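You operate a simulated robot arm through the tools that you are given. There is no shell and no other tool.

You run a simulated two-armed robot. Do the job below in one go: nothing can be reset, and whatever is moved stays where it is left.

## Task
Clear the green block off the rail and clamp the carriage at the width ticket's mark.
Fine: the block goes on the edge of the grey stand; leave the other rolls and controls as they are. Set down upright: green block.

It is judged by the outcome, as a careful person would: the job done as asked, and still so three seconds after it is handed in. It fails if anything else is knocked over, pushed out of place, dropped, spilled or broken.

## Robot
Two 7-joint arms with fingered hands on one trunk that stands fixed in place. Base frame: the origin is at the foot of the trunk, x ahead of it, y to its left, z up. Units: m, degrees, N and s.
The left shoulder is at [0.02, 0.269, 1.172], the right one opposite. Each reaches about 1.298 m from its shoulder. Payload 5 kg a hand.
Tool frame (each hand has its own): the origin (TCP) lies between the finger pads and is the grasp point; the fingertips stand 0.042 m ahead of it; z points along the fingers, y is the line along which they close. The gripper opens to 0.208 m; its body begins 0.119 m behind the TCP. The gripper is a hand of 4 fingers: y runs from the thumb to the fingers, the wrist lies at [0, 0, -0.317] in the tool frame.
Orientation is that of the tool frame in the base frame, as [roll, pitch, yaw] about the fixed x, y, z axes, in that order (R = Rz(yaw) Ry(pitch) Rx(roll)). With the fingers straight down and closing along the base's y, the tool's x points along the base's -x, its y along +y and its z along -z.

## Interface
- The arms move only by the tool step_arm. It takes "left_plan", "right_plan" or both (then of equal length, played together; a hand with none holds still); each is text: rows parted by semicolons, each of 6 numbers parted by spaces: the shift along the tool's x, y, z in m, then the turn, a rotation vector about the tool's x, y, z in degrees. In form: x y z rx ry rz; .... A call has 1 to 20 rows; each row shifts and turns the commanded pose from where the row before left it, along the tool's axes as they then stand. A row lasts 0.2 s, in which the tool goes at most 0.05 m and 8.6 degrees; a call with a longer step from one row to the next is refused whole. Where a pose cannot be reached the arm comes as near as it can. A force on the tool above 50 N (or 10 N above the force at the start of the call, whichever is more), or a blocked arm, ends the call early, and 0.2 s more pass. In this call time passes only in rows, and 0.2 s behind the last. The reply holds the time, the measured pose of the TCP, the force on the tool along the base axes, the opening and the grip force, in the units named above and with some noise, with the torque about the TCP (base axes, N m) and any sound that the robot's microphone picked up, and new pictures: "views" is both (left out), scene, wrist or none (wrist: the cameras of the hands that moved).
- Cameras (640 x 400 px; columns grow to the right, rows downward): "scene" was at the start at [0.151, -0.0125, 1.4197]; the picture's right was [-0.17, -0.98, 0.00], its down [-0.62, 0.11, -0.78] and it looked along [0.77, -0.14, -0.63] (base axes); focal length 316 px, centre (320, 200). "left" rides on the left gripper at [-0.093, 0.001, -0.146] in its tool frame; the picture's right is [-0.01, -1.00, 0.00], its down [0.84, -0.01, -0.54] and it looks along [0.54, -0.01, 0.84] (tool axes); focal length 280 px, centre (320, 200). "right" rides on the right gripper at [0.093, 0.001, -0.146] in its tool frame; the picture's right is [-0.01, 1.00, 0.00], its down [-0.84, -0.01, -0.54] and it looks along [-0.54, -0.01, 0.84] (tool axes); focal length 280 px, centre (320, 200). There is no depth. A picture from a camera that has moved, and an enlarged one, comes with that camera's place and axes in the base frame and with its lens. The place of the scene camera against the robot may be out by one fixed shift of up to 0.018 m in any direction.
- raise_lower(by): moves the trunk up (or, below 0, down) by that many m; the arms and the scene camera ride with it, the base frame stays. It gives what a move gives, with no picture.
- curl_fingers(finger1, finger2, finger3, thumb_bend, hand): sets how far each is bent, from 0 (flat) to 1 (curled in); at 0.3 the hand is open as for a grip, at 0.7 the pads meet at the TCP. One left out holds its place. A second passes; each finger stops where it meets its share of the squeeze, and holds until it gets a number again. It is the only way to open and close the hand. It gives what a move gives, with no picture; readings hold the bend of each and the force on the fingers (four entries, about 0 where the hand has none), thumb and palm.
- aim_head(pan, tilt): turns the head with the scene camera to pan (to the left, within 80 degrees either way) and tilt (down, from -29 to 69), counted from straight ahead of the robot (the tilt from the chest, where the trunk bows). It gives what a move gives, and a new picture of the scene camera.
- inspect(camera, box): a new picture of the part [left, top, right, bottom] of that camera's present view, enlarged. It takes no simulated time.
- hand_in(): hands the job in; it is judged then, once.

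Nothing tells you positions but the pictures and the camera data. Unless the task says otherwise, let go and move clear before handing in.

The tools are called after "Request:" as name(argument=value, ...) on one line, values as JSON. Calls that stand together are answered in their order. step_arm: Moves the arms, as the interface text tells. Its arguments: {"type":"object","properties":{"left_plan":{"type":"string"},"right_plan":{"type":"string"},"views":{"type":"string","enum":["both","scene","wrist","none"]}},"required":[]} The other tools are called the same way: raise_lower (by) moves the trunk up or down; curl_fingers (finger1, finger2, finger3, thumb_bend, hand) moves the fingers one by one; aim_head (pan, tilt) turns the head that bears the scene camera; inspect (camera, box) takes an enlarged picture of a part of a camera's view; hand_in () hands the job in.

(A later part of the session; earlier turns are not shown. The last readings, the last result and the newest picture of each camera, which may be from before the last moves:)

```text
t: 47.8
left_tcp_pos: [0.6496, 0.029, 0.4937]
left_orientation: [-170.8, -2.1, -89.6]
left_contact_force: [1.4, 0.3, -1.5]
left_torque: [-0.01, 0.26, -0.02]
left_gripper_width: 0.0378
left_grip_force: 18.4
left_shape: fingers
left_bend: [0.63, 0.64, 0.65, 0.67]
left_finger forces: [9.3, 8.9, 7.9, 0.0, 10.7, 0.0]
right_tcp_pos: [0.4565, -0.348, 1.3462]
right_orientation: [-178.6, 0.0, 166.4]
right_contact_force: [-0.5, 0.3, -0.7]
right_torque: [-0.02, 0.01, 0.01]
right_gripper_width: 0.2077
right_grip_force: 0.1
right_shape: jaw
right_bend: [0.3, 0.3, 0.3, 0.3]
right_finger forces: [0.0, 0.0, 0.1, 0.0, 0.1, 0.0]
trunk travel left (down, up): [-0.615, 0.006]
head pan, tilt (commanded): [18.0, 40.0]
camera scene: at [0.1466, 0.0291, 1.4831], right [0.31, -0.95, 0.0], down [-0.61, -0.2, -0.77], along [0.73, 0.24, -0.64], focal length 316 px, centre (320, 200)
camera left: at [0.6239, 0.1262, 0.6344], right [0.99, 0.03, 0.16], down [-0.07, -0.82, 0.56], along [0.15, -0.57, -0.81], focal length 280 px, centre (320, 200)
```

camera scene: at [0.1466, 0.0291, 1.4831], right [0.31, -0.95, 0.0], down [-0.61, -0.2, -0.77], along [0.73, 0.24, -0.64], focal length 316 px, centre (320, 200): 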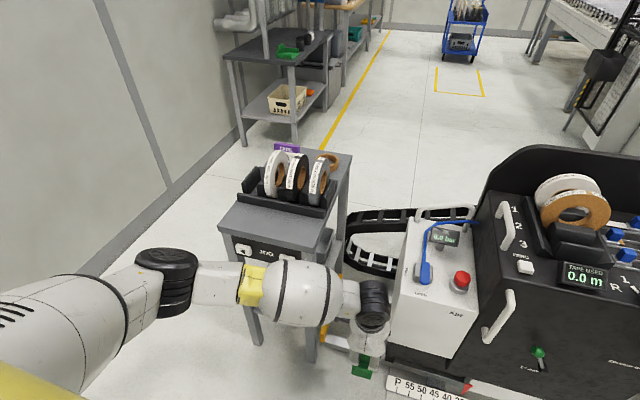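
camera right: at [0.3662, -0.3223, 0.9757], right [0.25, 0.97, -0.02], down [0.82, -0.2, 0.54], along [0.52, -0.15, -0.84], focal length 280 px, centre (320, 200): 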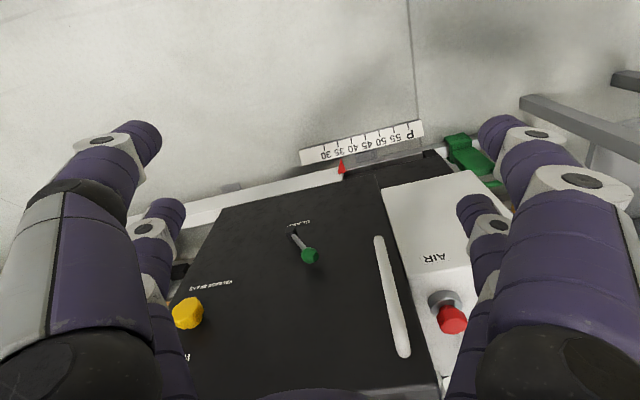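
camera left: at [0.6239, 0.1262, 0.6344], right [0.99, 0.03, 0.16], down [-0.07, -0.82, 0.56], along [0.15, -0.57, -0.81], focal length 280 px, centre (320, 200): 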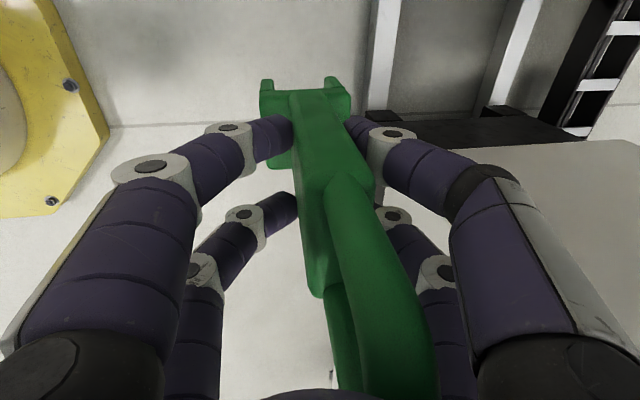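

Block is held in front of the machine. Now raise the hand above the stand height.

Request:
step_arm(left_plan="0.0014 -0.0063 -0.0395 0 0 0; 0.0014 -0.0063 -0.0395 0 0 0; 0.0014 -0.0063 -0.0395 0 0 0; 0.0014 -0.0063 -0.0395 0 0 0; 0.0014 -0.0063 -0.0395 0 0 0; 0.0014 -0.0063 -0.0395 0 0 0; 0.0014 -0.0063 -0.0395 0 0 0; 0.0014 -0.0063 -0.0395 0 0 0; 0.0014 -0.0063 -0.0395 0 0 0; 0.0014 -0.0063 -0.0395 0 0 0; 0.0014 -0.0063 -0.0395 0 0 0; 0.0014 -0.0063 -0.0395 0 0 0; 0.0014 -0.0063 -0.0395 0 0 0; 0.0014 -0.0063 -0.0395 0 0 0", views="both")

```text
t: 50.8
left_tcp_pos: [0.6466, 0.0278, 1.0557]
left_orientation: [-170.9, -2.0, -89.6]
left_contact_force: [-1.1, -0.8, -3.1]
left_torque: [0.04, -0.1, -0.01]
left_gripper_width: 0.0377
left_grip_force: 18.1
left_shape: fingers
left_bend: [0.63, 0.64, 0.65, 0.67]
left_finger forces: [9.3, 8.6, 7.6, 0.0, 10.4, 0.0]
right_tcp_pos: [0.4542, -0.35, 1.3452]
right_orientation: [-178.8, 0.1, 166.2]
right_contact_force: [-1.5, -0.8, 0.8]
right_torque: [0.03, -0.08, 0.01]
right_gripper_width: 0.2079
right_grip_force: 0.1
right_shape: jaw
right_bend: [0.3, 0.3, 0.3, 0.3]
right_finger forces: [0.0, 0.1, 0.0, 0.0, 0.0, 0.0]
trunk travel left (down, up): [-0.615, 0.006]
head pan, tilt (commanded): [18.0, 40.0]
camera scene: at [0.1457, 0.0285, 1.4832], right [0.31, -0.95, 0.0], down [-0.61, -0.2, -0.77], along [0.73, 0.24, -0.64], focal length 316 px, centre (320, 200)
camera left: at [0.6211, 0.1267, 1.1958], right [0.99, 0.03, 0.16], down [-0.07, -0.82, 0.56], along [0.14, -0.57, -0.81], focal length 280 px, centre (320, 200)
```

scene: 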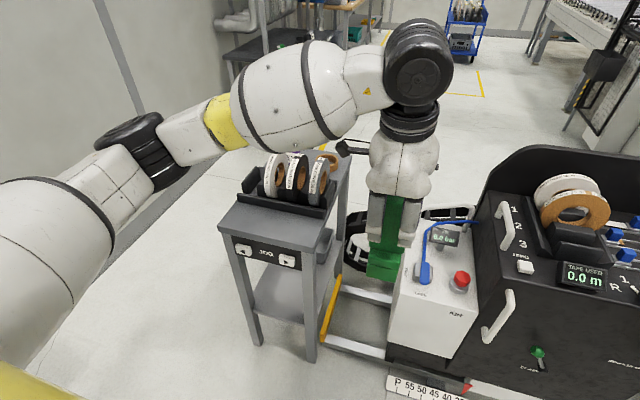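
left: 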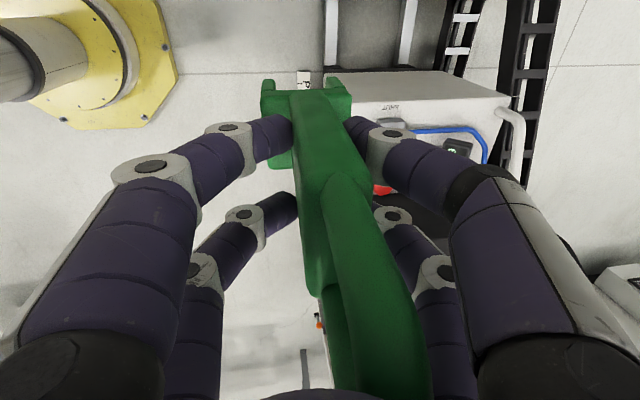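

Let me check the held block's attitude and bottom height.

Request:
inspect(camera="scene", box=[320, 150, 460, 300])

Request:
inspect(camera="right", box=[0, 0, 640, 400])

```text
2.67 times, centred on (390, 225) of scene
camera zoom: at [0.1457, 0.0285, 1.4832], right [0.31, -0.95, 0.0], down [-0.61, -0.2, -0.77], along [0.73, 0.24, -0.64], focal length 841 px, centre (133, 133)
```

zoom: 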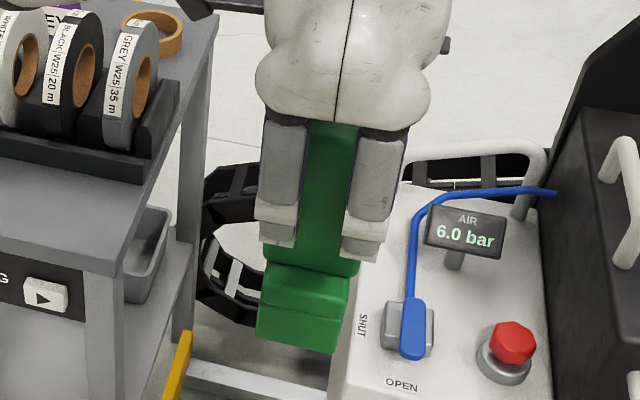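

```text
1.00 times, centred on (320, 200) of right (not enlarged: the box is as wide or as high as the picture)
camera zoom: at [0.3654, -0.3226, 1.4909], right [0.25, 0.97, -0.02], down [0.82, -0.2, 0.54], along [0.52, -0.15, -0.84], focal length 280 px, centre (320, 200)
```

zoom: 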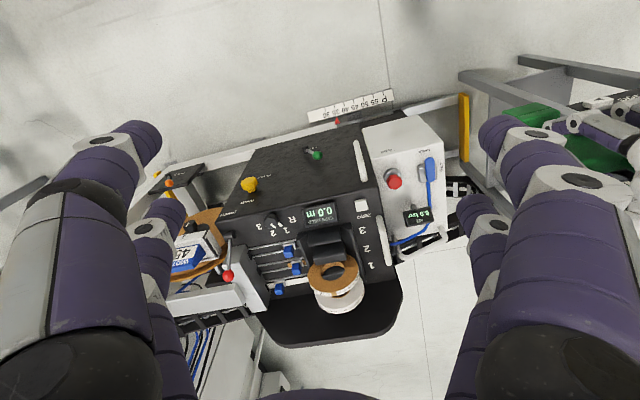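

The block is upright with its foot about 0.17 m below the grasp point. Moving left to y≈0.33 in front of the stand.

Request:
step_arm(left_plan="-0.04 -0.0002 -0.0014 0 0 0; -0.04 -0.0002 -0.0014 0 0 0; -0.04 -0.0002 -0.0014 0 0 0; -0.04 -0.0002 -0.0014 0 0 0; -0.04 -0.0002 -0.0014 0 0 0; -0.04 -0.0002 -0.0014 0 0 0; -0.04 -0.0002 -0.0014 0 0 0; -0.022 -0.0002 -0.0014 0 0 0", views="both")

```text
t: 52.6
left_tcp_pos: [0.648, 0.3302, 1.0513]
left_orientation: [-170.9, -2.1, -89.8]
left_contact_force: [0.3, 0.2, -3.2]
left_torque: [-0.01, 0.03, 0.01]
left_gripper_width: 0.0377
left_grip_force: 17.3
left_shape: fingers
left_bend: [0.63, 0.64, 0.65, 0.67]
left_finger forces: [9.0, 8.4, 7.4, 0.0, 10.1, 0.1]
right_tcp_pos: [0.4566, -0.3486, 1.3457]
right_orientation: [-178.8, 0.0, 166.3]
right_contact_force: [0.7, -1.2, 0.2]
right_torque: [0.01, 0.04, -0.01]
right_gripper_width: 0.2078
right_grip_force: 0.1
right_shape: jaw
right_bend: [0.3, 0.3, 0.3, 0.3]
right_finger forces: [0.0, 0.1, 0.0, 0.0, 0.0, 0.1]
trunk travel left (down, up): [-0.615, 0.006]
head pan, tilt (commanded): [18.0, 40.0]
camera scene: at [0.1466, 0.0287, 1.483], right [0.31, -0.95, 0.0], down [-0.61, -0.2, -0.77], along [0.73, 0.24, -0.64], focal length 316 px, centre (320, 200)
camera left: at [0.6231, 0.4287, 1.1925], right [0.99, 0.03, 0.16], down [-0.07, -0.82, 0.56], along [0.14, -0.57, -0.81], focal length 280 px, centre (320, 200)
```

scene: 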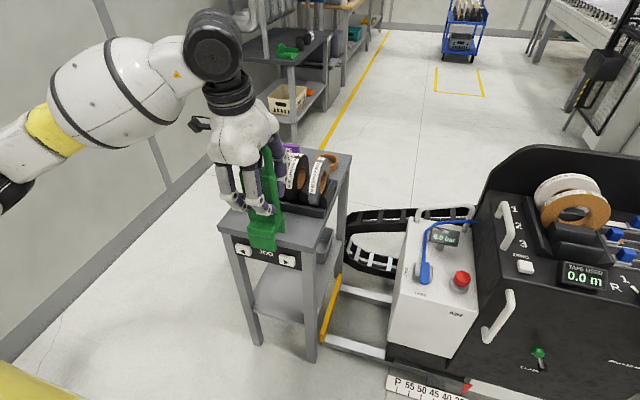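
left: 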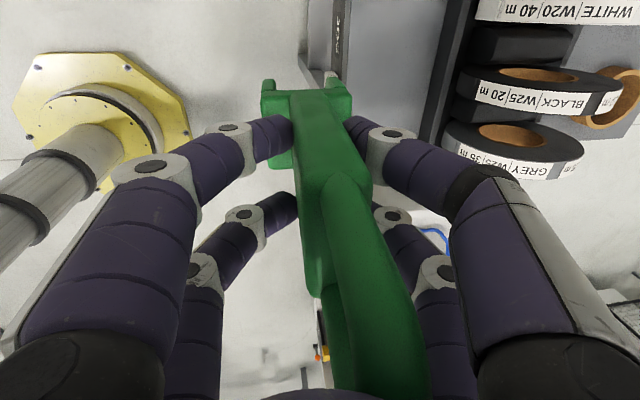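

The strip in front of the tray runs x≈0.727–0.858. I'll move forward so the block's centre is at about x≈0.788, still 10 cm above the stand.

Request:
step_arm(left_plan="0 -0.0328 0.0053 0 0 0; 0 -0.0328 0.0053 0 0 0; 0 -0.0328 0.0053 0 0 0; 0 -0.0328 0.0053 0 0 0", views="both")

Request:
inspect(camera="scene", box=[200, 100, 380, 270])

```text
t: 53.6
left_tcp_pos: [0.7791, 0.3306, 1.0541]
left_orientation: [-170.9, -2.2, -89.7]
left_contact_force: [-0.4, 0.1, -2.4]
left_torque: [0.01, 0.0, 0.05]
left_gripper_width: 0.0374
left_grip_force: 17.6
left_shape: fingers
left_bend: [0.63, 0.64, 0.65, 0.67]
left_finger forces: [9.3, 8.6, 7.6, 0.1, 10.1, 0.0]
right_tcp_pos: [0.4557, -0.3502, 1.3448]
right_orientation: [-178.7, 0.0, 166.3]
right_contact_force: [0.4, 0.5, 0.0]
right_torque: [0.05, 0.0, 0.02]
right_gripper_width: 0.2078
right_grip_force: 0.2
right_shape: jaw
right_bend: [0.3, 0.3, 0.3, 0.3]
right_finger forces: [0.1, 0.0, 0.0, 0.0, 0.0, 0.1]
trunk travel left (down, up): [-0.615, 0.006]
head pan, tilt (commanded): [18.0, 40.0]
camera scene: at [0.1466, 0.0284, 1.483], right [0.31, -0.95, 0.0], down [-0.61, -0.2, -0.77], along [0.73, 0.24, -0.64], focal length 316 px, centre (320, 200)
camera left: at [0.754, 0.4297, 1.1947], right [0.99, 0.03, 0.16], down [-0.07, -0.82, 0.56], along [0.15, -0.57, -0.81], focal length 280 px, centre (320, 200)
```

scene: 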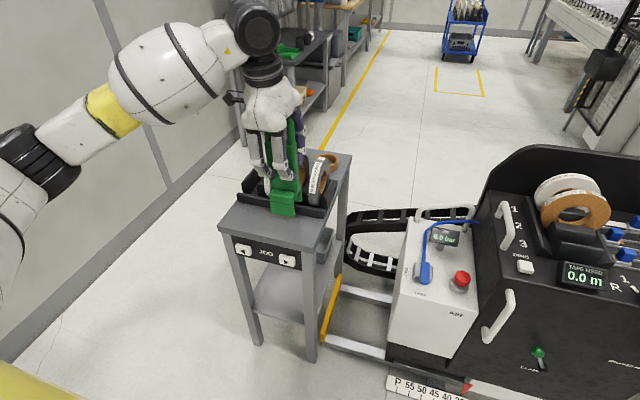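
left: 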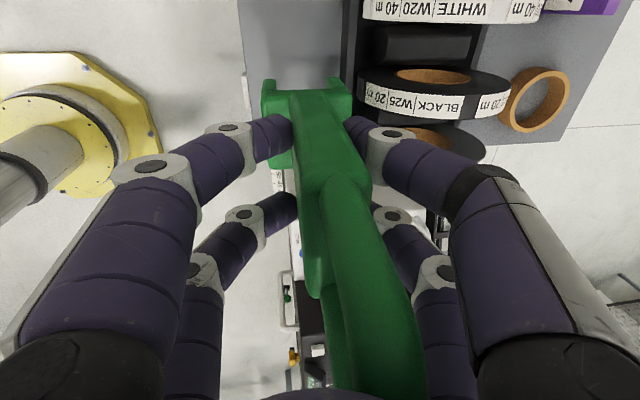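

```text
2.35 times, centred on (290, 185) of scene
camera zoom: at [0.1466, 0.0284, 1.483], right [0.31, -0.95, 0.0], down [-0.61, -0.2, -0.77], along [0.73, 0.24, -0.64], focal length 742 px, centre (391, 235)
```

zoom: 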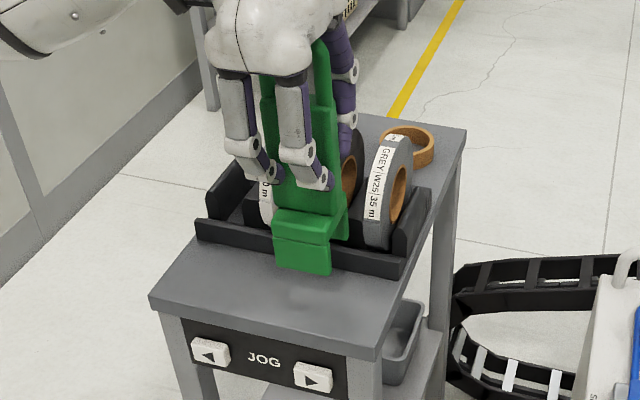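

Aligned over the free strip. Lowering 6 cm first, then a look.

Request:
step_arm(left_plan="-0.001 0.0047 0.0296 0 0 0; -0.001 0.0047 0.0296 0 0 0", views="both")

Request:
inspect(camera="scene", box=[210, 130, 350, 270])

```text
t: 54.2
left_tcp_pos: [0.781, 0.3305, 0.9964]
left_orientation: [-170.9, -2.1, -89.7]
left_contact_force: [0.7, 0.2, -2.6]
left_torque: [-0.03, 0.05, -0.04]
left_gripper_width: 0.0376
left_grip_force: 17.3
left_shape: fingers
left_bend: [0.63, 0.64, 0.65, 0.67]
left_finger forces: [9.3, 8.4, 7.5, 0.1, 10.1, 0.1]
right_tcp_pos: [0.4564, -0.3493, 1.3445]
right_orientation: [-178.6, 0.0, 166.3]
right_contact_force: [0.1, 1.2, 0.5]
right_torque: [-0.03, 0.04, -0.02]
right_gripper_width: 0.2079
right_grip_force: 0.1
right_shape: jaw
right_bend: [0.3, 0.3, 0.3, 0.3]
right_finger forces: [0.1, 0.1, 0.1, 0.0, 0.0, 0.0]
trunk travel left (down, up): [-0.615, 0.006]
head pan, tilt (commanded): [18.0, 40.0]
camera scene: at [0.1467, 0.0291, 1.483], right [0.31, -0.95, 0.0], down [-0.61, -0.2, -0.77], along [0.73, 0.24, -0.64], focal length 316 px, centre (320, 200)
camera left: at [0.755, 0.4289, 1.1353], right [0.99, 0.03, 0.16], down [-0.07, -0.82, 0.56], along [0.15, -0.57, -0.81], focal length 280 px, centre (320, 200)
```

scene: 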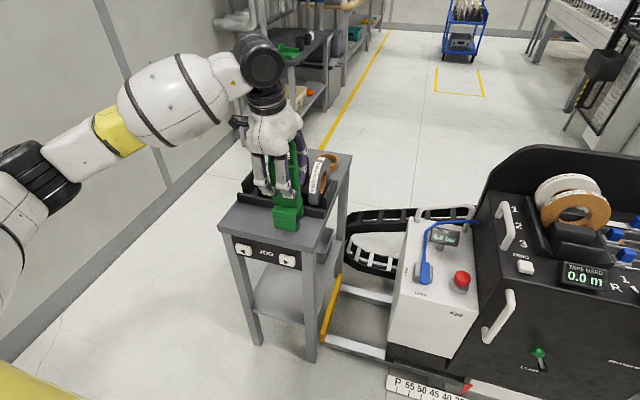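
left: 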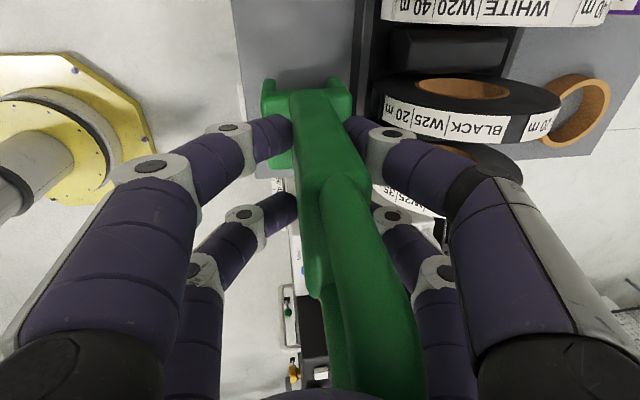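

```text
2.86 times, centred on (280, 200) of scene
camera zoom: at [0.1467, 0.0291, 1.483], right [0.31, -0.95, 0.0], down [-0.61, -0.2, -0.77], along [0.73, 0.24, -0.64], focal length 901 px, centre (434, 200)
```

zoom: 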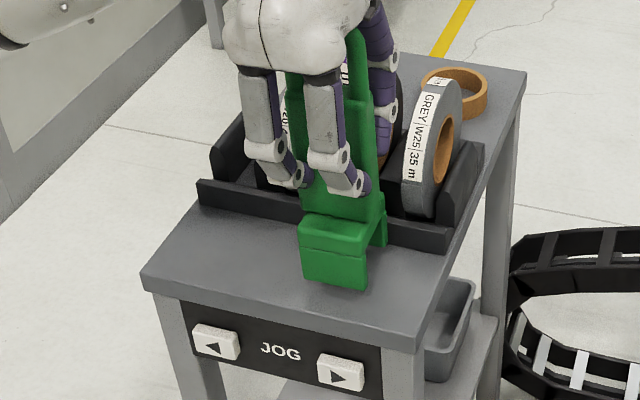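

The foot looks about 2–3 cm above the stand. I'll go down in small steps, watching the force.

Request:
step_arm(left_plan="-0.0002 0.0012 0.0074 0 0 0; -0.0002 0.0012 0.0074 0 0 0", views="none")

Request:
step_arm(left_plan="-0.0002 0.0008 0.0049 0 0 0", views="scene")

Request:
inspect(camera="scene", box=[240, 170, 330, 260])

```text
t: 54.8
left_tcp_pos: [0.7793, 0.3305, 0.9794]
left_orientation: [-170.8, -2.1, -89.6]
left_contact_force: [0.1, 0.0, -2.0]
left_torque: [0.0, 0.01, 0.0]
left_gripper_width: 0.0376
left_grip_force: 17.9
left_shape: fingers
left_bend: [0.63, 0.64, 0.65, 0.67]
left_finger forces: [9.3, 8.3, 7.5, 0.0, 10.1, 0.0]
right_tcp_pos: [0.456, -0.3489, 1.3444]
right_orientation: [-178.7, 0.0, 166.4]
right_contact_force: [0.0, -0.7, 0.2]
right_torque: [-0.02, -0.01, 0.02]
right_gripper_width: 0.2078
right_grip_force: 0.0
right_shape: jaw
right_bend: [0.3, 0.3, 0.3, 0.3]
right_finger forces: [0.0, 0.0, 0.0, 0.0, 0.0, 0.0]
trunk travel left (down, up): [-0.615, 0.006]
head pan, tilt (commanded): [18.0, 40.0]
```

```text
t: 55.2
left_tcp_pos: [0.7795, 0.3309, 0.9756]
left_orientation: [-170.8, -2.1, -89.7]
left_contact_force: [0.5, -0.9, -0.3]
left_torque: [0.04, 0.02, -0.05]
left_gripper_width: 0.0377
left_grip_force: 18.2
left_shape: fingers
left_bend: [0.63, 0.64, 0.65, 0.67]
left_finger forces: [9.4, 8.5, 7.7, 0.0, 10.5, 0.0]
right_tcp_pos: [0.456, -0.3481, 1.3444]
right_orientation: [-178.7, 0.0, 166.2]
right_contact_force: [0.6, 0.2, -0.6]
right_torque: [-0.02, -0.01, -0.01]
right_gripper_width: 0.2079
right_grip_force: 0.1
right_shape: jaw
right_bend: [0.3, 0.3, 0.3, 0.3]
right_finger forces: [0.0, 0.1, 0.0, 0.0, 0.1, 0.0]
trunk travel left (down, up): [-0.615, 0.006]
head pan, tilt (commanded): [18.0, 40.0]
camera scene: at [0.1464, 0.0287, 1.4831], right [0.31, -0.95, 0.0], down [-0.61, -0.2, -0.77], along [0.73, 0.24, -0.64], focal length 316 px, centre (320, 200)
```

scene: 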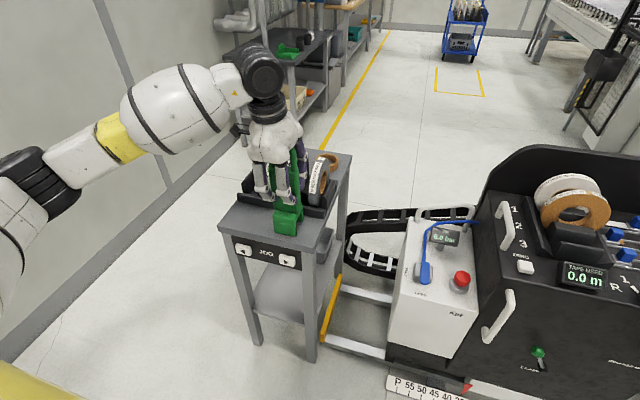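

```text
4.44 times, centred on (285, 215) of scene
camera zoom: at [0.1464, 0.0287, 1.4831], right [0.31, -0.95, 0.0], down [-0.61, -0.2, -0.77], along [0.73, 0.24, -0.64], focal length 1402 px, centre (476, 133)
```

zoom: 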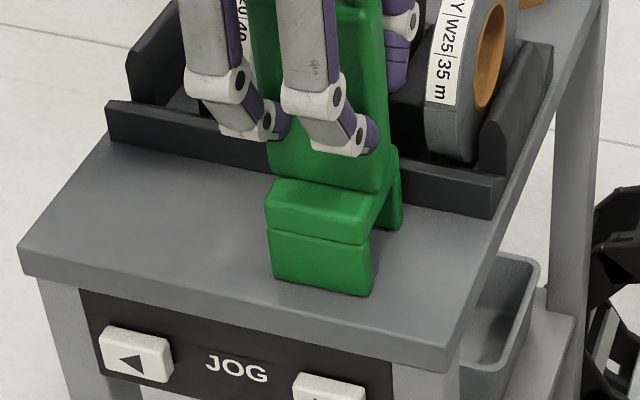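

Force is starting to ease off; continuing with very small steps.

Request:
step_arm(left_plan="-0.0001 0.0006 0.0039 0 0 0", views="none")

Request:
step_arm(left_plan="-0.0001 0.0006 0.0039 0 0 0", views="none")

```text
t: 55.6
left_tcp_pos: [0.7807, 0.3305, 0.973]
left_orientation: [-170.6, -2.2, -89.6]
left_contact_force: [5.8, 0.7, 18.3]
left_torque: [0.15, -0.25, -0.06]
left_gripper_width: 0.0377
left_grip_force: 21.2
left_shape: fingers
left_bend: [0.64, 0.64, 0.65, 0.67]
left_finger forces: [9.6, 8.5, 9.9, 0.0, 13.8, 0.0]
right_tcp_pos: [0.4554, -0.3492, 1.3446]
right_orientation: [-178.8, 0.2, 166.3]
right_contact_force: [-0.8, 0.7, 0.1]
right_torque: [0.01, 0.03, -0.01]
right_gripper_width: 0.2077
right_grip_force: 0.1
right_shape: jaw
right_bend: [0.3, 0.3, 0.3, 0.3]
right_finger forces: [0.1, 0.0, 0.0, 0.0, 0.0, 0.1]
trunk travel left (down, up): [-0.615, 0.006]
head pan, tilt (commanded): [18.0, 40.0]
```

```text
t: 56.0
left_tcp_pos: [0.7805, 0.3299, 0.97]
left_orientation: [-170.6, -2.1, -89.6]
left_contact_force: [9.1, 2.7, 33.0]
left_torque: [0.17, -0.44, -0.05]
left_gripper_width: 0.0374
left_grip_force: 24.6
left_shape: fingers
left_bend: [0.64, 0.65, 0.63, 0.67]
left_finger forces: [10.5, 9.5, 12.0, 0.0, 17.0, 0.0]
right_tcp_pos: [0.4547, -0.3485, 1.3455]
right_orientation: [-178.6, 0.1, 166.2]
right_contact_force: [-0.6, -1.0, 0.3]
right_torque: [-0.01, 0.0, -0.01]
right_gripper_width: 0.2077
right_grip_force: 0.1
right_shape: jaw
right_bend: [0.3, 0.3, 0.3, 0.3]
right_finger forces: [0.1, 0.0, 0.0, 0.0, 0.1, 0.0]
trunk travel left (down, up): [-0.615, 0.006]
head pan, tilt (commanded): [18.0, 40.0]
```

Contact made (33 N, a bit more than needed). I'll ease back up a little and look at how the foot sits.

Request:
step_arm(left_plan="0.0002 -0.0009 -0.0055 0 0 0", views="both")

Request:
inspect(camera="scene", box=[240, 170, 330, 260])

Request:
inspect(camera="left", box=[220, 20, 420, 200])

```text
t: 56.4
left_tcp_pos: [0.7794, 0.3312, 0.9709]
left_orientation: [-170.9, -2.0, -89.6]
left_contact_force: [4.4, -1.3, 15.4]
left_torque: [-0.01, -0.22, -0.06]
left_gripper_width: 0.0372
left_grip_force: 20.7
left_shape: fingers
left_bend: [0.64, 0.65, 0.64, 0.67]
left_finger forces: [9.4, 8.8, 9.6, 0.0, 13.4, 0.1]
right_tcp_pos: [0.4555, -0.3486, 1.3449]
right_orientation: [-178.6, 0.0, 166.3]
right_contact_force: [-0.6, -0.4, 0.3]
right_torque: [0.0, 0.0, 0.03]
right_gripper_width: 0.2078
right_grip_force: 0.1
right_shape: jaw
right_bend: [0.3, 0.3, 0.3, 0.3]
right_finger forces: [0.0, 0.1, 0.1, 0.0, 0.0, 0.1]
trunk travel left (down, up): [-0.615, 0.006]
head pan, tilt (commanded): [18.0, 40.0]
camera scene: at [0.1459, 0.0283, 1.483], right [0.31, -0.95, 0.0], down [-0.61, -0.2, -0.77], along [0.73, 0.24, -0.64], focal length 316 px, centre (320, 200)
camera left: at [0.7542, 0.4286, 1.1117], right [0.99, 0.03, 0.16], down [-0.07, -0.82, 0.56], along [0.14, -0.57, -0.81], focal length 280 px, centre (320, 200)
```

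scene: 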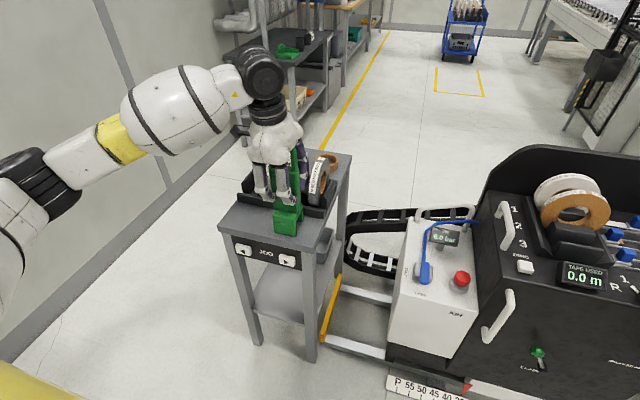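
left: 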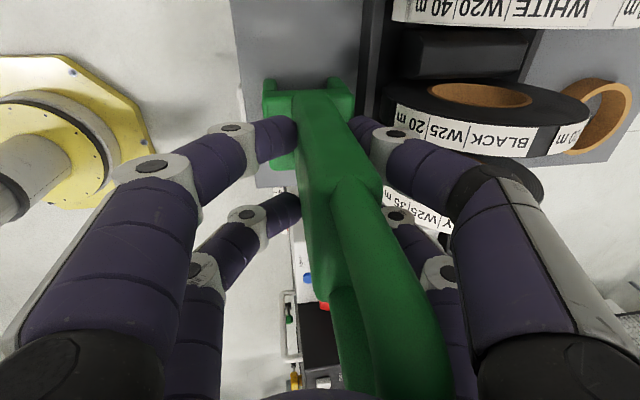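

```text
4.44 times, centred on (285, 215) of scene
camera zoom: at [0.1459, 0.0283, 1.483], right [0.31, -0.95, 0.0], down [-0.61, -0.2, -0.77], along [0.73, 0.24, -0.64], focal length 1402 px, centre (476, 133)
```

zoom: 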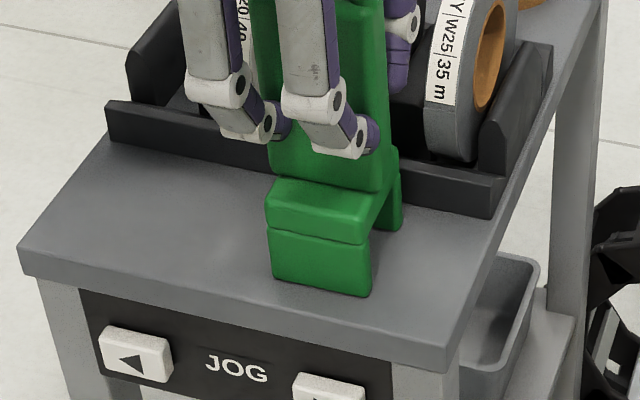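

```text
2.22 times, centred on (320, 110) of left
camera zoom: at [0.7542, 0.4286, 1.1117], right [0.99, 0.03, 0.16], down [-0.07, -0.82, 0.56], along [0.14, -0.57, -0.81], focal length 623 px, centre (320, 400)
```

zoom: 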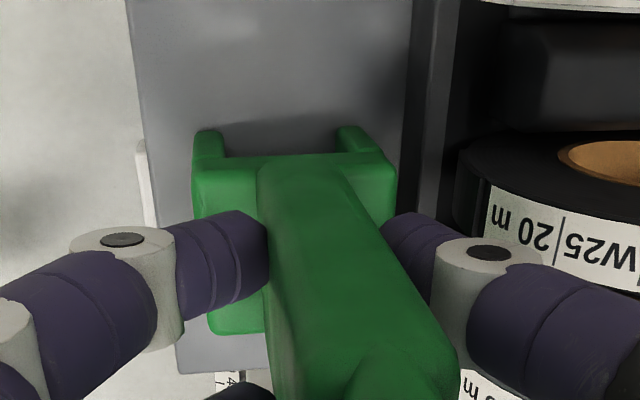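

The block sits on the strip between the front edge and the tray lip. One more tiny relief, then release gradually with only a small thumb opening.

Request:
step_arm(left_plan="0.0001 -0.0005 -0.003 0 0 0", views="none")

Request:
curl_fingers(hand="left", finger1=0.6, finger2=0.6, finger3=0.6, thumb_bend=0.63)

Request:
inspect(camera="left", box=[140, 0, 500, 400])

Request:
inspect(camera="scene", box=[220, 130, 340, 260])

```text
t: 56.8
left_tcp_pos: [0.779, 0.3305, 0.9743]
left_orientation: [-171.1, -2.0, -89.6]
left_contact_force: [0.2, -1.0, 0.0]
left_torque: [-0.05, 0.16, 0.04]
left_gripper_width: 0.0375
left_grip_force: 19.5
left_shape: fingers
left_bend: [0.64, 0.65, 0.64, 0.67]
left_finger forces: [10.4, 9.4, 8.4, 0.0, 11.1, 0.0]
right_tcp_pos: [0.4572, -0.3484, 1.345]
right_orientation: [-178.7, 0.0, 166.3]
right_contact_force: [-0.6, -0.2, 0.4]
right_torque: [-0.02, -0.01, -0.03]
right_gripper_width: 0.208
right_grip_force: 0.0
right_shape: jaw
right_bend: [0.3, 0.3, 0.3, 0.3]
right_finger forces: [0.0, 0.0, 0.0, 0.0, 0.0, 0.0]
trunk travel left (down, up): [-0.615, 0.006]
head pan, tilt (commanded): [18.0, 40.0]
```

```text
t: 57.8
left_tcp_pos: [0.7795, 0.3311, 0.9756]
left_orientation: [-170.9, -2.1, -89.6]
left_contact_force: [0.1, -0.4, 0.3]
left_torque: [0.0, 0.03, 0.03]
left_gripper_width: 0.0526
left_grip_force: 0.1
left_shape: fingers
left_bend: [0.6, 0.6, 0.6, 0.63]
left_finger forces: [0.0, 0.1, 0.2, 0.1, 0.1, 0.0]
right_tcp_pos: [0.456, -0.348, 1.3459]
right_orientation: [-178.7, 0.0, 166.2]
right_contact_force: [-0.3, 0.1, 0.7]
right_torque: [-0.01, 0.0, -0.02]
right_gripper_width: 0.208
right_grip_force: 0.0
right_shape: jaw
right_bend: [0.3, 0.3, 0.3, 0.3]
right_finger forces: [0.1, 0.1, 0.1, 0.1, 0.0, 0.1]
trunk travel left (down, up): [-0.615, 0.006]
head pan, tilt (commanded): [18.0, 40.0]
```

```text
1.00 times, centred on (320, 200) of left (not enlarged: the box is as wide or as high as the picture)
camera zoom: at [0.7545, 0.429, 1.1158], right [0.99, 0.03, 0.16], down [-0.07, -0.82, 0.56], along [0.15, -0.57, -0.81], focal length 280 px, centre (320, 200)
```

zoom: 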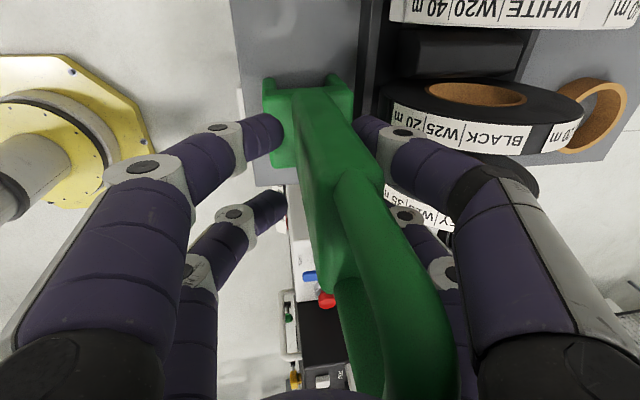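

```text
3.08 times, centred on (280, 195) of scene
camera zoom: at [0.1464, 0.0288, 1.4831], right [0.31, -0.95, 0.0], down [-0.61, -0.2, -0.77], along [0.73, 0.24, -0.64], focal length 971 px, centre (443, 215)
```

zoom: 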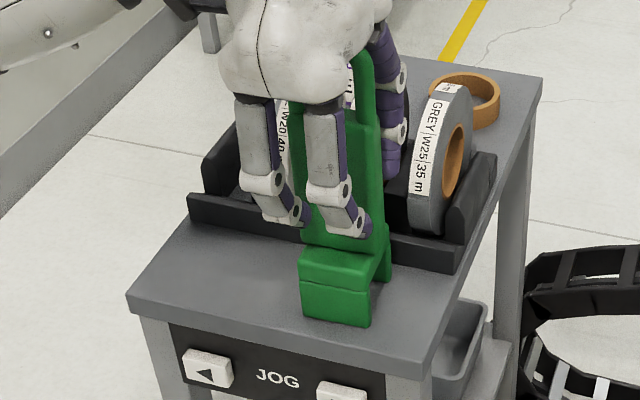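

Released; the block stands by itself. I'll open a little wider and lift the hand straight up.

Request:
curl_fingers(hand="left", finger1=0.52, finger2=0.52, finger3=0.58, thumb_bend=0.58)

Request:
inspect(camera="left", box=[140, 0, 500, 400])

```text
t: 58.8
left_tcp_pos: [0.779, 0.3306, 0.9763]
left_orientation: [-170.8, -2.1, -89.6]
left_contact_force: [-0.2, -0.6, -0.5]
left_torque: [0.0, 0.0, 0.03]
left_gripper_width: 0.0883
left_grip_force: 0.2
left_shape: fingers
left_bend: [0.52, 0.52, 0.57, 0.57]
left_finger forces: [0.1, 0.0, 0.0, 0.0, 0.1, 0.0]
right_tcp_pos: [0.456, -0.3492, 1.3464]
right_orientation: [-178.7, 0.0, 166.3]
right_contact_force: [-0.5, 0.1, 0.2]
right_torque: [-0.02, -0.03, 0.0]
right_gripper_width: 0.208
right_grip_force: 0.1
right_shape: jaw
right_bend: [0.3, 0.3, 0.3, 0.3]
right_finger forces: [0.0, 0.0, 0.0, 0.1, 0.0, 0.1]
trunk travel left (down, up): [-0.615, 0.006]
head pan, tilt (commanded): [18.0, 40.0]
```

```text
1.00 times, centred on (320, 200) of left (not enlarged: the box is as wide or as high as the picture)
camera zoom: at [0.7545, 0.429, 1.1159], right [0.99, 0.03, 0.16], down [-0.07, -0.82, 0.56], along [0.15, -0.57, -0.81], focal length 280 px, centre (320, 200)
```

zoom: 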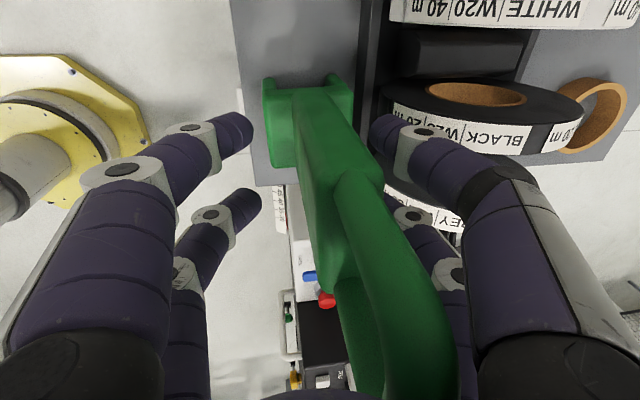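

Digits are clear on both sides. Lifting straight up.

Request:
step_arm(left_plan="0.001 -0.0047 -0.0296 0 0 0; 0.001 -0.0047 -0.0296 0 0 0; 0.001 -0.0047 -0.0296 0 0 0; 0.001 -0.0047 -0.0296 0 0 0; 0.001 -0.0047 -0.0296 0 0 0; 0.001 -0.0047 -0.0296 0 0 0", views="both")

Request:
inspect(camera="scene", box=[220, 130, 340, 260])

```text
t: 60.2
left_tcp_pos: [0.7801, 0.3305, 1.1558]
left_orientation: [-170.9, -2.1, -89.6]
left_contact_force: [0.5, -0.1, -1.2]
left_torque: [0.0, -0.02, 0.0]
left_gripper_width: 0.0885
left_grip_force: 0.0
left_shape: fingers
left_bend: [0.52, 0.52, 0.57, 0.57]
left_finger forces: [0.0, 0.1, 0.0, 0.0, 0.1, 0.0]
right_tcp_pos: [0.455, -0.3494, 1.3451]
right_orientation: [-178.8, 0.1, 166.3]
right_contact_force: [-0.3, -0.1, 0.9]
right_torque: [0.07, -0.02, 0.03]
right_gripper_width: 0.2081
right_grip_force: 0.0
right_shape: jaw
right_bend: [0.3, 0.3, 0.3, 0.3]
right_finger forces: [0.1, 0.0, 0.0, 0.0, 0.0, 0.0]
trunk travel left (down, up): [-0.615, 0.006]
head pan, tilt (commanded): [18.0, 40.0]
camera scene: at [0.1459, 0.0283, 1.4832], right [0.31, -0.95, 0.0], down [-0.61, -0.2, -0.77], along [0.73, 0.24, -0.64], focal length 316 px, centre (320, 200)
camera left: at [0.754, 0.4289, 1.2968], right [0.99, 0.03, 0.16], down [-0.07, -0.82, 0.56], along [0.14, -0.57, -0.81], focal length 280 px, centre (320, 200)
```

scene: 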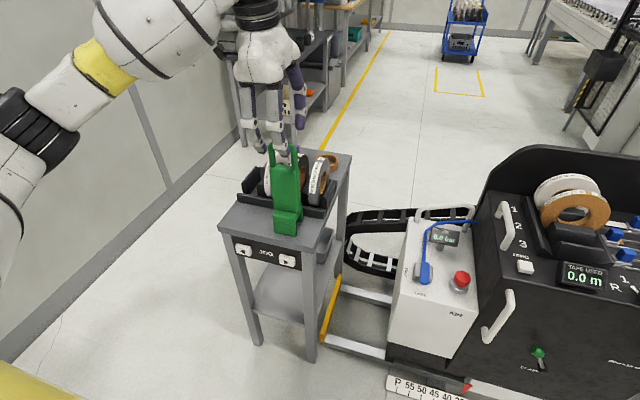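
left: 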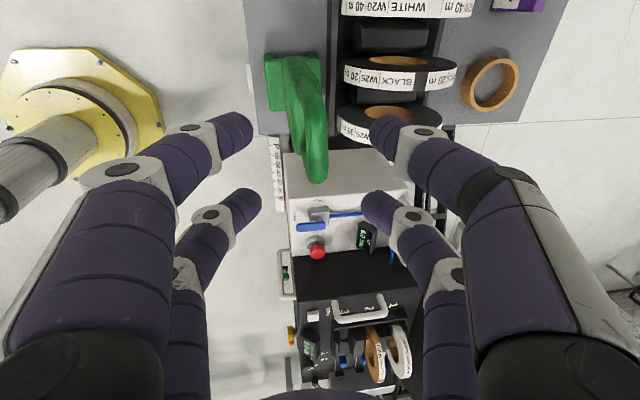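

```text
3.08 times, centred on (280, 195) of scene
camera zoom: at [0.1459, 0.0283, 1.4832], right [0.31, -0.95, 0.0], down [-0.61, -0.2, -0.77], along [0.73, 0.24, -0.64], focal length 971 px, centre (443, 215)
```

zoom: 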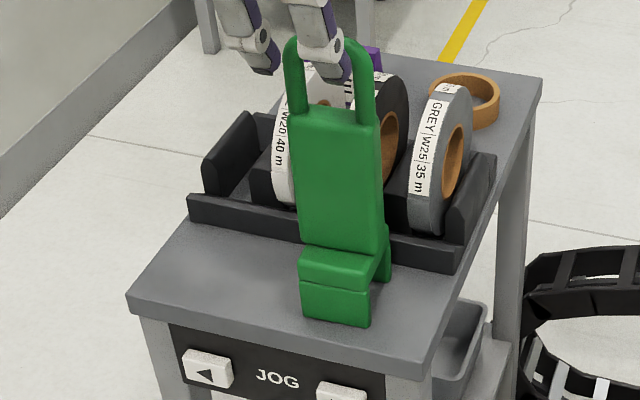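

The block stands upright on the stand's front edge strip, rolls undisturbed. Next I'll park the left hand back and bring the right hand down to look closely at the handle and clamp lever.

Request:
step_arm(left_plan="0 0.0444 -0.0071 0 0 0; 0 0.0444 -0.0071 0 0 0; 0 0.0444 -0.0071 0 0 0; 0 0.0444 -0.0071 0 0 0; 0 0.0444 -0.0071 0 0 0; 0 0.0444 -0.0071 0 0 0; 0 0 0 0 0 0; 0 0 0 0 0 0", right_plan="0 0 0.045 0 0 0; 0 0 0.045 0 0 0; 0 0 0.045 0 0 0; 0 0 0.045 0 0 0; 0 0 0.045 0 0 0; 0 0 0.045 0 0 0; 0 0 0.045 0 0 0; 0 0 0.045 0 0 0", views="both")

Request:
inspect(camera="right", box=[200, 100, 420, 300])

```text
t: 62.0
left_tcp_pos: [0.5083, 0.3293, 1.154]
left_orientation: [-171.0, -2.1, -89.5]
left_contact_force: [0.3, 0.2, -0.2]
left_torque: [-0.06, 0.06, -0.01]
left_gripper_width: 0.0888
left_grip_force: 0.1
left_shape: fingers
left_bend: [0.52, 0.52, 0.57, 0.57]
left_finger forces: [0.1, 0.0, 0.1, 0.1, 0.0, 0.0]
right_tcp_pos: [0.4552, -0.356, 0.9834]
right_orientation: [-178.7, 0.2, 166.3]
right_contact_force: [-0.1, 0.0, -0.4]
right_torque: [-0.02, -0.02, 0.01]
right_gripper_width: 0.2079
right_grip_force: 0.0
right_shape: jaw
right_bend: [0.3, 0.3, 0.3, 0.3]
right_finger forces: [0.0, 0.0, 0.0, 0.0, 0.0, 0.0]
trunk travel left (down, up): [-0.615, 0.006]
head pan, tilt (commanded): [18.0, 40.0]
camera scene: at [0.1466, 0.0294, 1.4831], right [0.31, -0.95, 0.0], down [-0.61, -0.2, -0.77], along [0.73, 0.24, -0.64], focal length 316 px, centre (320, 200)
camera right: at [0.3657, -0.3301, 1.1293], right [0.25, 0.97, -0.02], down [0.82, -0.2, 0.54], along [0.52, -0.15, -0.84], focal length 280 px, centre (320, 200)
camera left: at [0.4837, 0.4278, 1.294], right [0.99, 0.03, 0.16], down [-0.07, -0.82, 0.56], along [0.15, -0.57, -0.81], focal length 280 px, centre (320, 200)
```

scene: 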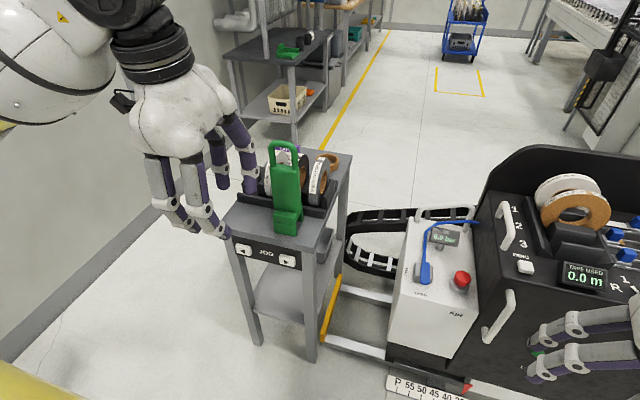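
right: 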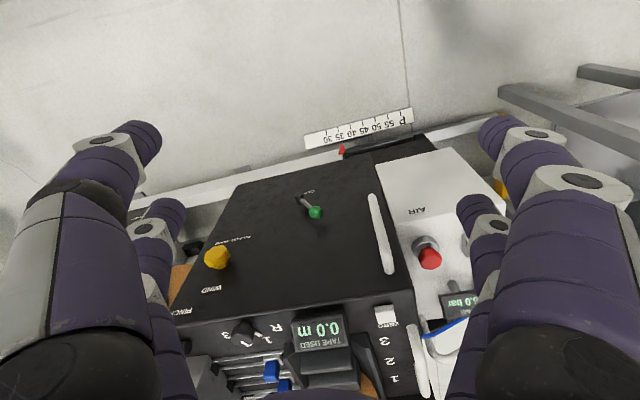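
left: 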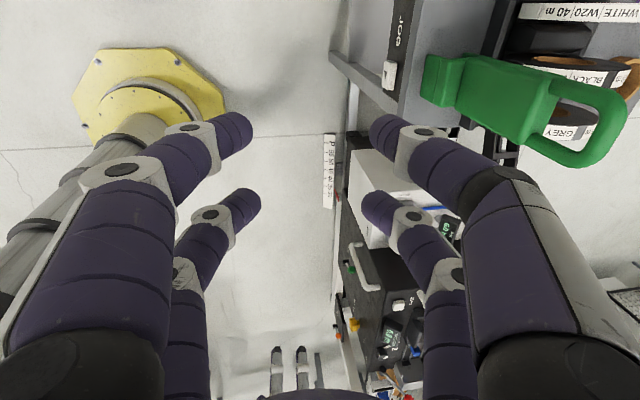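

```text
2.00 times, centred on (310, 200) of right
camera zoom: at [0.3657, -0.3301, 1.1293], right [0.25, 0.97, -0.02], down [0.82, -0.2, 0.54], along [0.52, -0.15, -0.84], focal length 561 px, centre (340, 200)
```

zoom: 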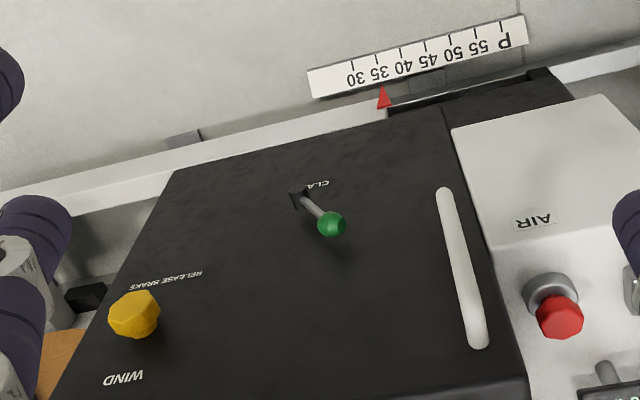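

The knob of the clamp lever is around (0.756, -0.458, 0.55) with its pivot near (0.778, -0.52, 0.43). I'll bring the right camera closer to see its shape and how it would turn.

Request:
step_arm(right_plan="-0.0028 -0.0117 0.045 0 0 0; -0.0028 -0.0117 0.045 0 0 0; -0.0028 -0.0117 0.045 0 0 0; -0.0028 -0.0117 0.045 0 0 0; -0.0028 -0.0117 0.045 0 0 0", views="wrist")

Request:
inspect(camera="right", box=[250, 150, 470, 370])

Request:
aim_head(pan=-15, tilt=42)

```text
t: 63.4
left_tcp_pos: [0.5108, 0.3257, 1.1551]
left_orientation: [-170.9, -2.0, -89.7]
left_contact_force: [0.7, -3.1, 1.5]
left_torque: [0.31, 0.16, 0.04]
left_gripper_width: 0.0887
left_grip_force: 0.1
left_shape: fingers
left_bend: [0.52, 0.52, 0.57, 0.57]
left_finger forces: [0.0, 0.0, 0.0, 0.0, 0.0, 0.1]
right_tcp_pos: [0.5697, -0.4208, 0.9322]
right_orientation: [177.2, 16.6, 165.6]
right_contact_force: [-1.4, -2.6, -1.1]
right_torque: [0.28, -0.22, 0.07]
right_gripper_width: 0.2079
right_grip_force: 0.2
right_shape: jaw
right_bend: [0.3, 0.3, 0.3, 0.3]
right_finger forces: [0.0, 0.0, 0.0, 0.0, 0.1, 0.0]
right hand out of reach, approached as far as the arm can: row 3
trunk travel left (down, up): [-0.615, 0.006]
head pan, tilt (commanded): [18.0, 40.0]
stopped in row 5 (right hand): the arm was blocked; the commanded pose is now the measured one
camera right: at [0.441, -0.3943, 1.0445], right [0.25, 0.97, 0.05], down [0.62, -0.2, 0.76], along [0.74, -0.16, -0.65], focal length 280 px, centre (320, 200)
```

right: 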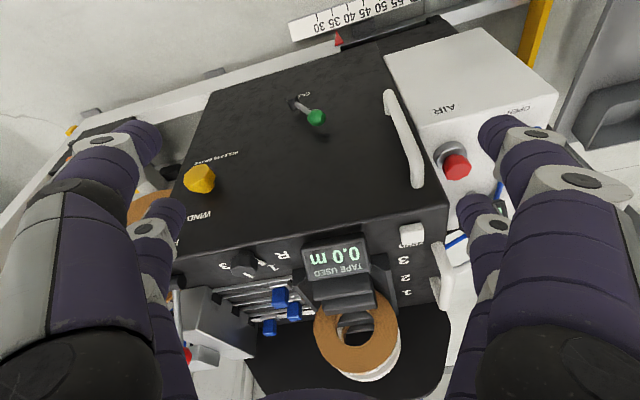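

```text
1.82 times, centred on (360, 260) of right
camera zoom: at [0.441, -0.3943, 1.0445], right [0.25, 0.97, 0.05], down [0.62, -0.2, 0.76], along [0.74, -0.16, -0.65], focal length 510 px, centre (247, 91)
```

zoom: 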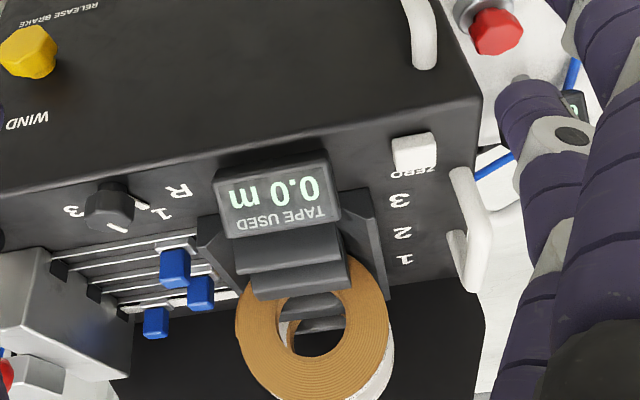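

```text
t: 64.4
left_tcp_pos: [0.5085, 0.33, 1.1552]
left_orientation: [-170.9, -2.1, -89.4]
left_contact_force: [-0.3, 0.1, -0.7]
left_torque: [-0.09, 0.01, -0.05]
left_gripper_width: 0.0888
left_grip_force: 0.0
left_shape: fingers
left_bend: [0.52, 0.52, 0.57, 0.57]
left_finger forces: [0.0, 0.0, 0.0, 0.1, 0.0, 0.1]
right_tcp_pos: [0.5708, -0.4175, 0.9337]
right_orientation: [177.4, 16.7, 165.8]
right_contact_force: [-0.2, 0.5, -0.1]
right_torque: [-0.09, -0.03, -0.03]
right_gripper_width: 0.2081
right_grip_force: 0.1
right_shape: jaw
right_bend: [0.3, 0.3, 0.3, 0.3]
right_finger forces: [0.1, 0.1, 0.1, 0.0, 0.1, 0.0]
trunk travel left (down, up): [-0.615, 0.006]
head pan, tilt (commanded): [-15.0, 42.0]
camera scene: at [0.1463, -0.0183, 1.4802], right [-0.26, -0.97, 0.0], down [-0.65, 0.17, -0.74], along [0.72, -0.19, -0.67], focal length 316 px, centre (320, 200)
```

scene: 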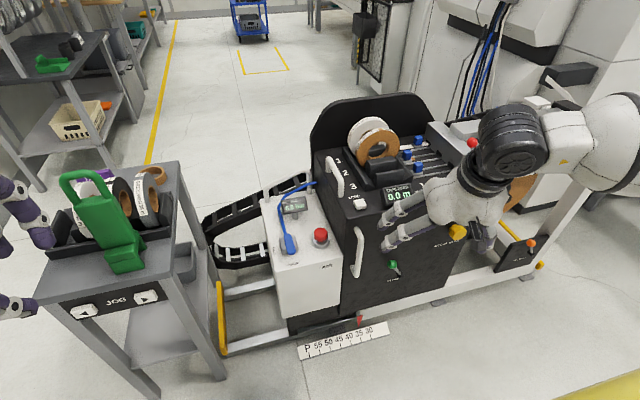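

The right arm hit a joint limit close to its body (nothing was touched); I'll take it down in front of the machine instead, then tilt the fingers forward.

Request:
step_arm(right_plan="0.0115 -0.0017 0.0383 0 0 0; 0.0115 -0.0017 0.0383 0 0 0; 0.0115 -0.0017 0.0383 0 0 0; 0 0 0 -1.2 -6.97 -3.24; 0 0 0 -1.2 -6.97 -3.24; 0 0 0 -1.2 -6.97 -3.24; 0 0 0 -1.2 -6.97 -3.24", views="both")

```text
t: 66.2
left_tcp_pos: [0.5104, 0.3277, 1.1549]
left_orientation: [-170.9, -2.0, -89.6]
left_contact_force: [1.0, -0.7, 1.0]
left_torque: [0.23, 0.12, 0.06]
left_gripper_width: 0.0889
left_grip_force: 0.0
left_shape: fingers
left_bend: [0.52, 0.52, 0.57, 0.57]
left_finger forces: [0.0, 0.1, 0.0, 0.0, 0.0, 0.1]
right_tcp_pos: [0.6271, -0.4203, 0.8995]
right_orientation: [-179.9, 53.8, 179.9]
right_contact_force: [-0.9, -1.3, -2.8]
right_torque: [0.08, -0.28, 0.13]
right_gripper_width: 0.208
right_grip_force: 0.1
right_shape: jaw
right_bend: [0.3, 0.3, 0.3, 0.3]
right_finger forces: [0.0, 0.0, 0.0, 0.1, 0.0, 0.0]
trunk travel left (down, up): [-0.615, 0.006]
head pan, tilt (commanded): [-15.0, 42.0]
stopped in row 7 (right hand): the arm was blocked; the commanded pose is now the measured one
camera scene: at [0.1466, -0.0218, 1.4802], right [-0.26, -0.97, 0.0], down [-0.65, 0.18, -0.74], along [0.72, -0.19, -0.67], focal length 316 px, centre (320, 200)
camera right: at [0.4541, -0.4193, 0.9097], right [0.01, 1.0, 0.01], down [0.06, -0.01, 1.0], along [1.0, -0.01, -0.06], focal length 280 px, centre (320, 200)
```

scene: 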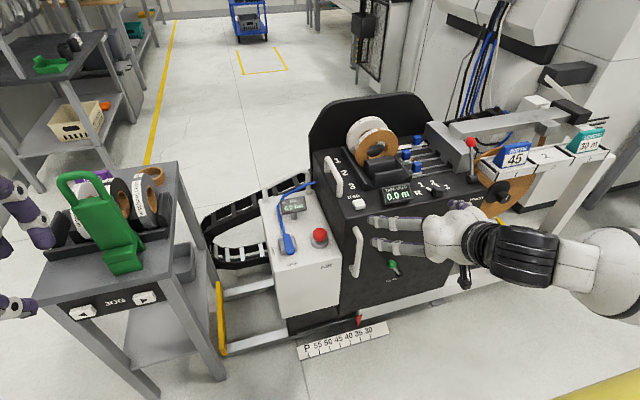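
right: 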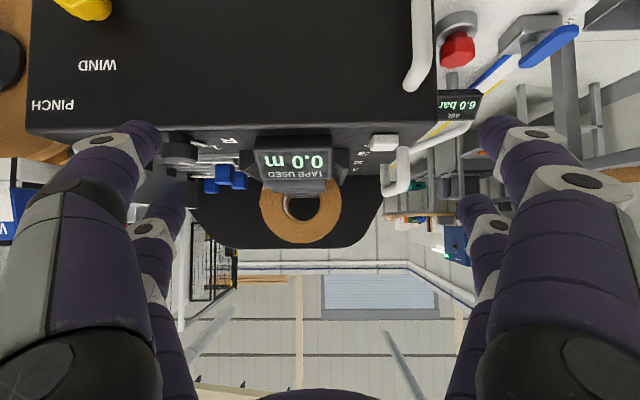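

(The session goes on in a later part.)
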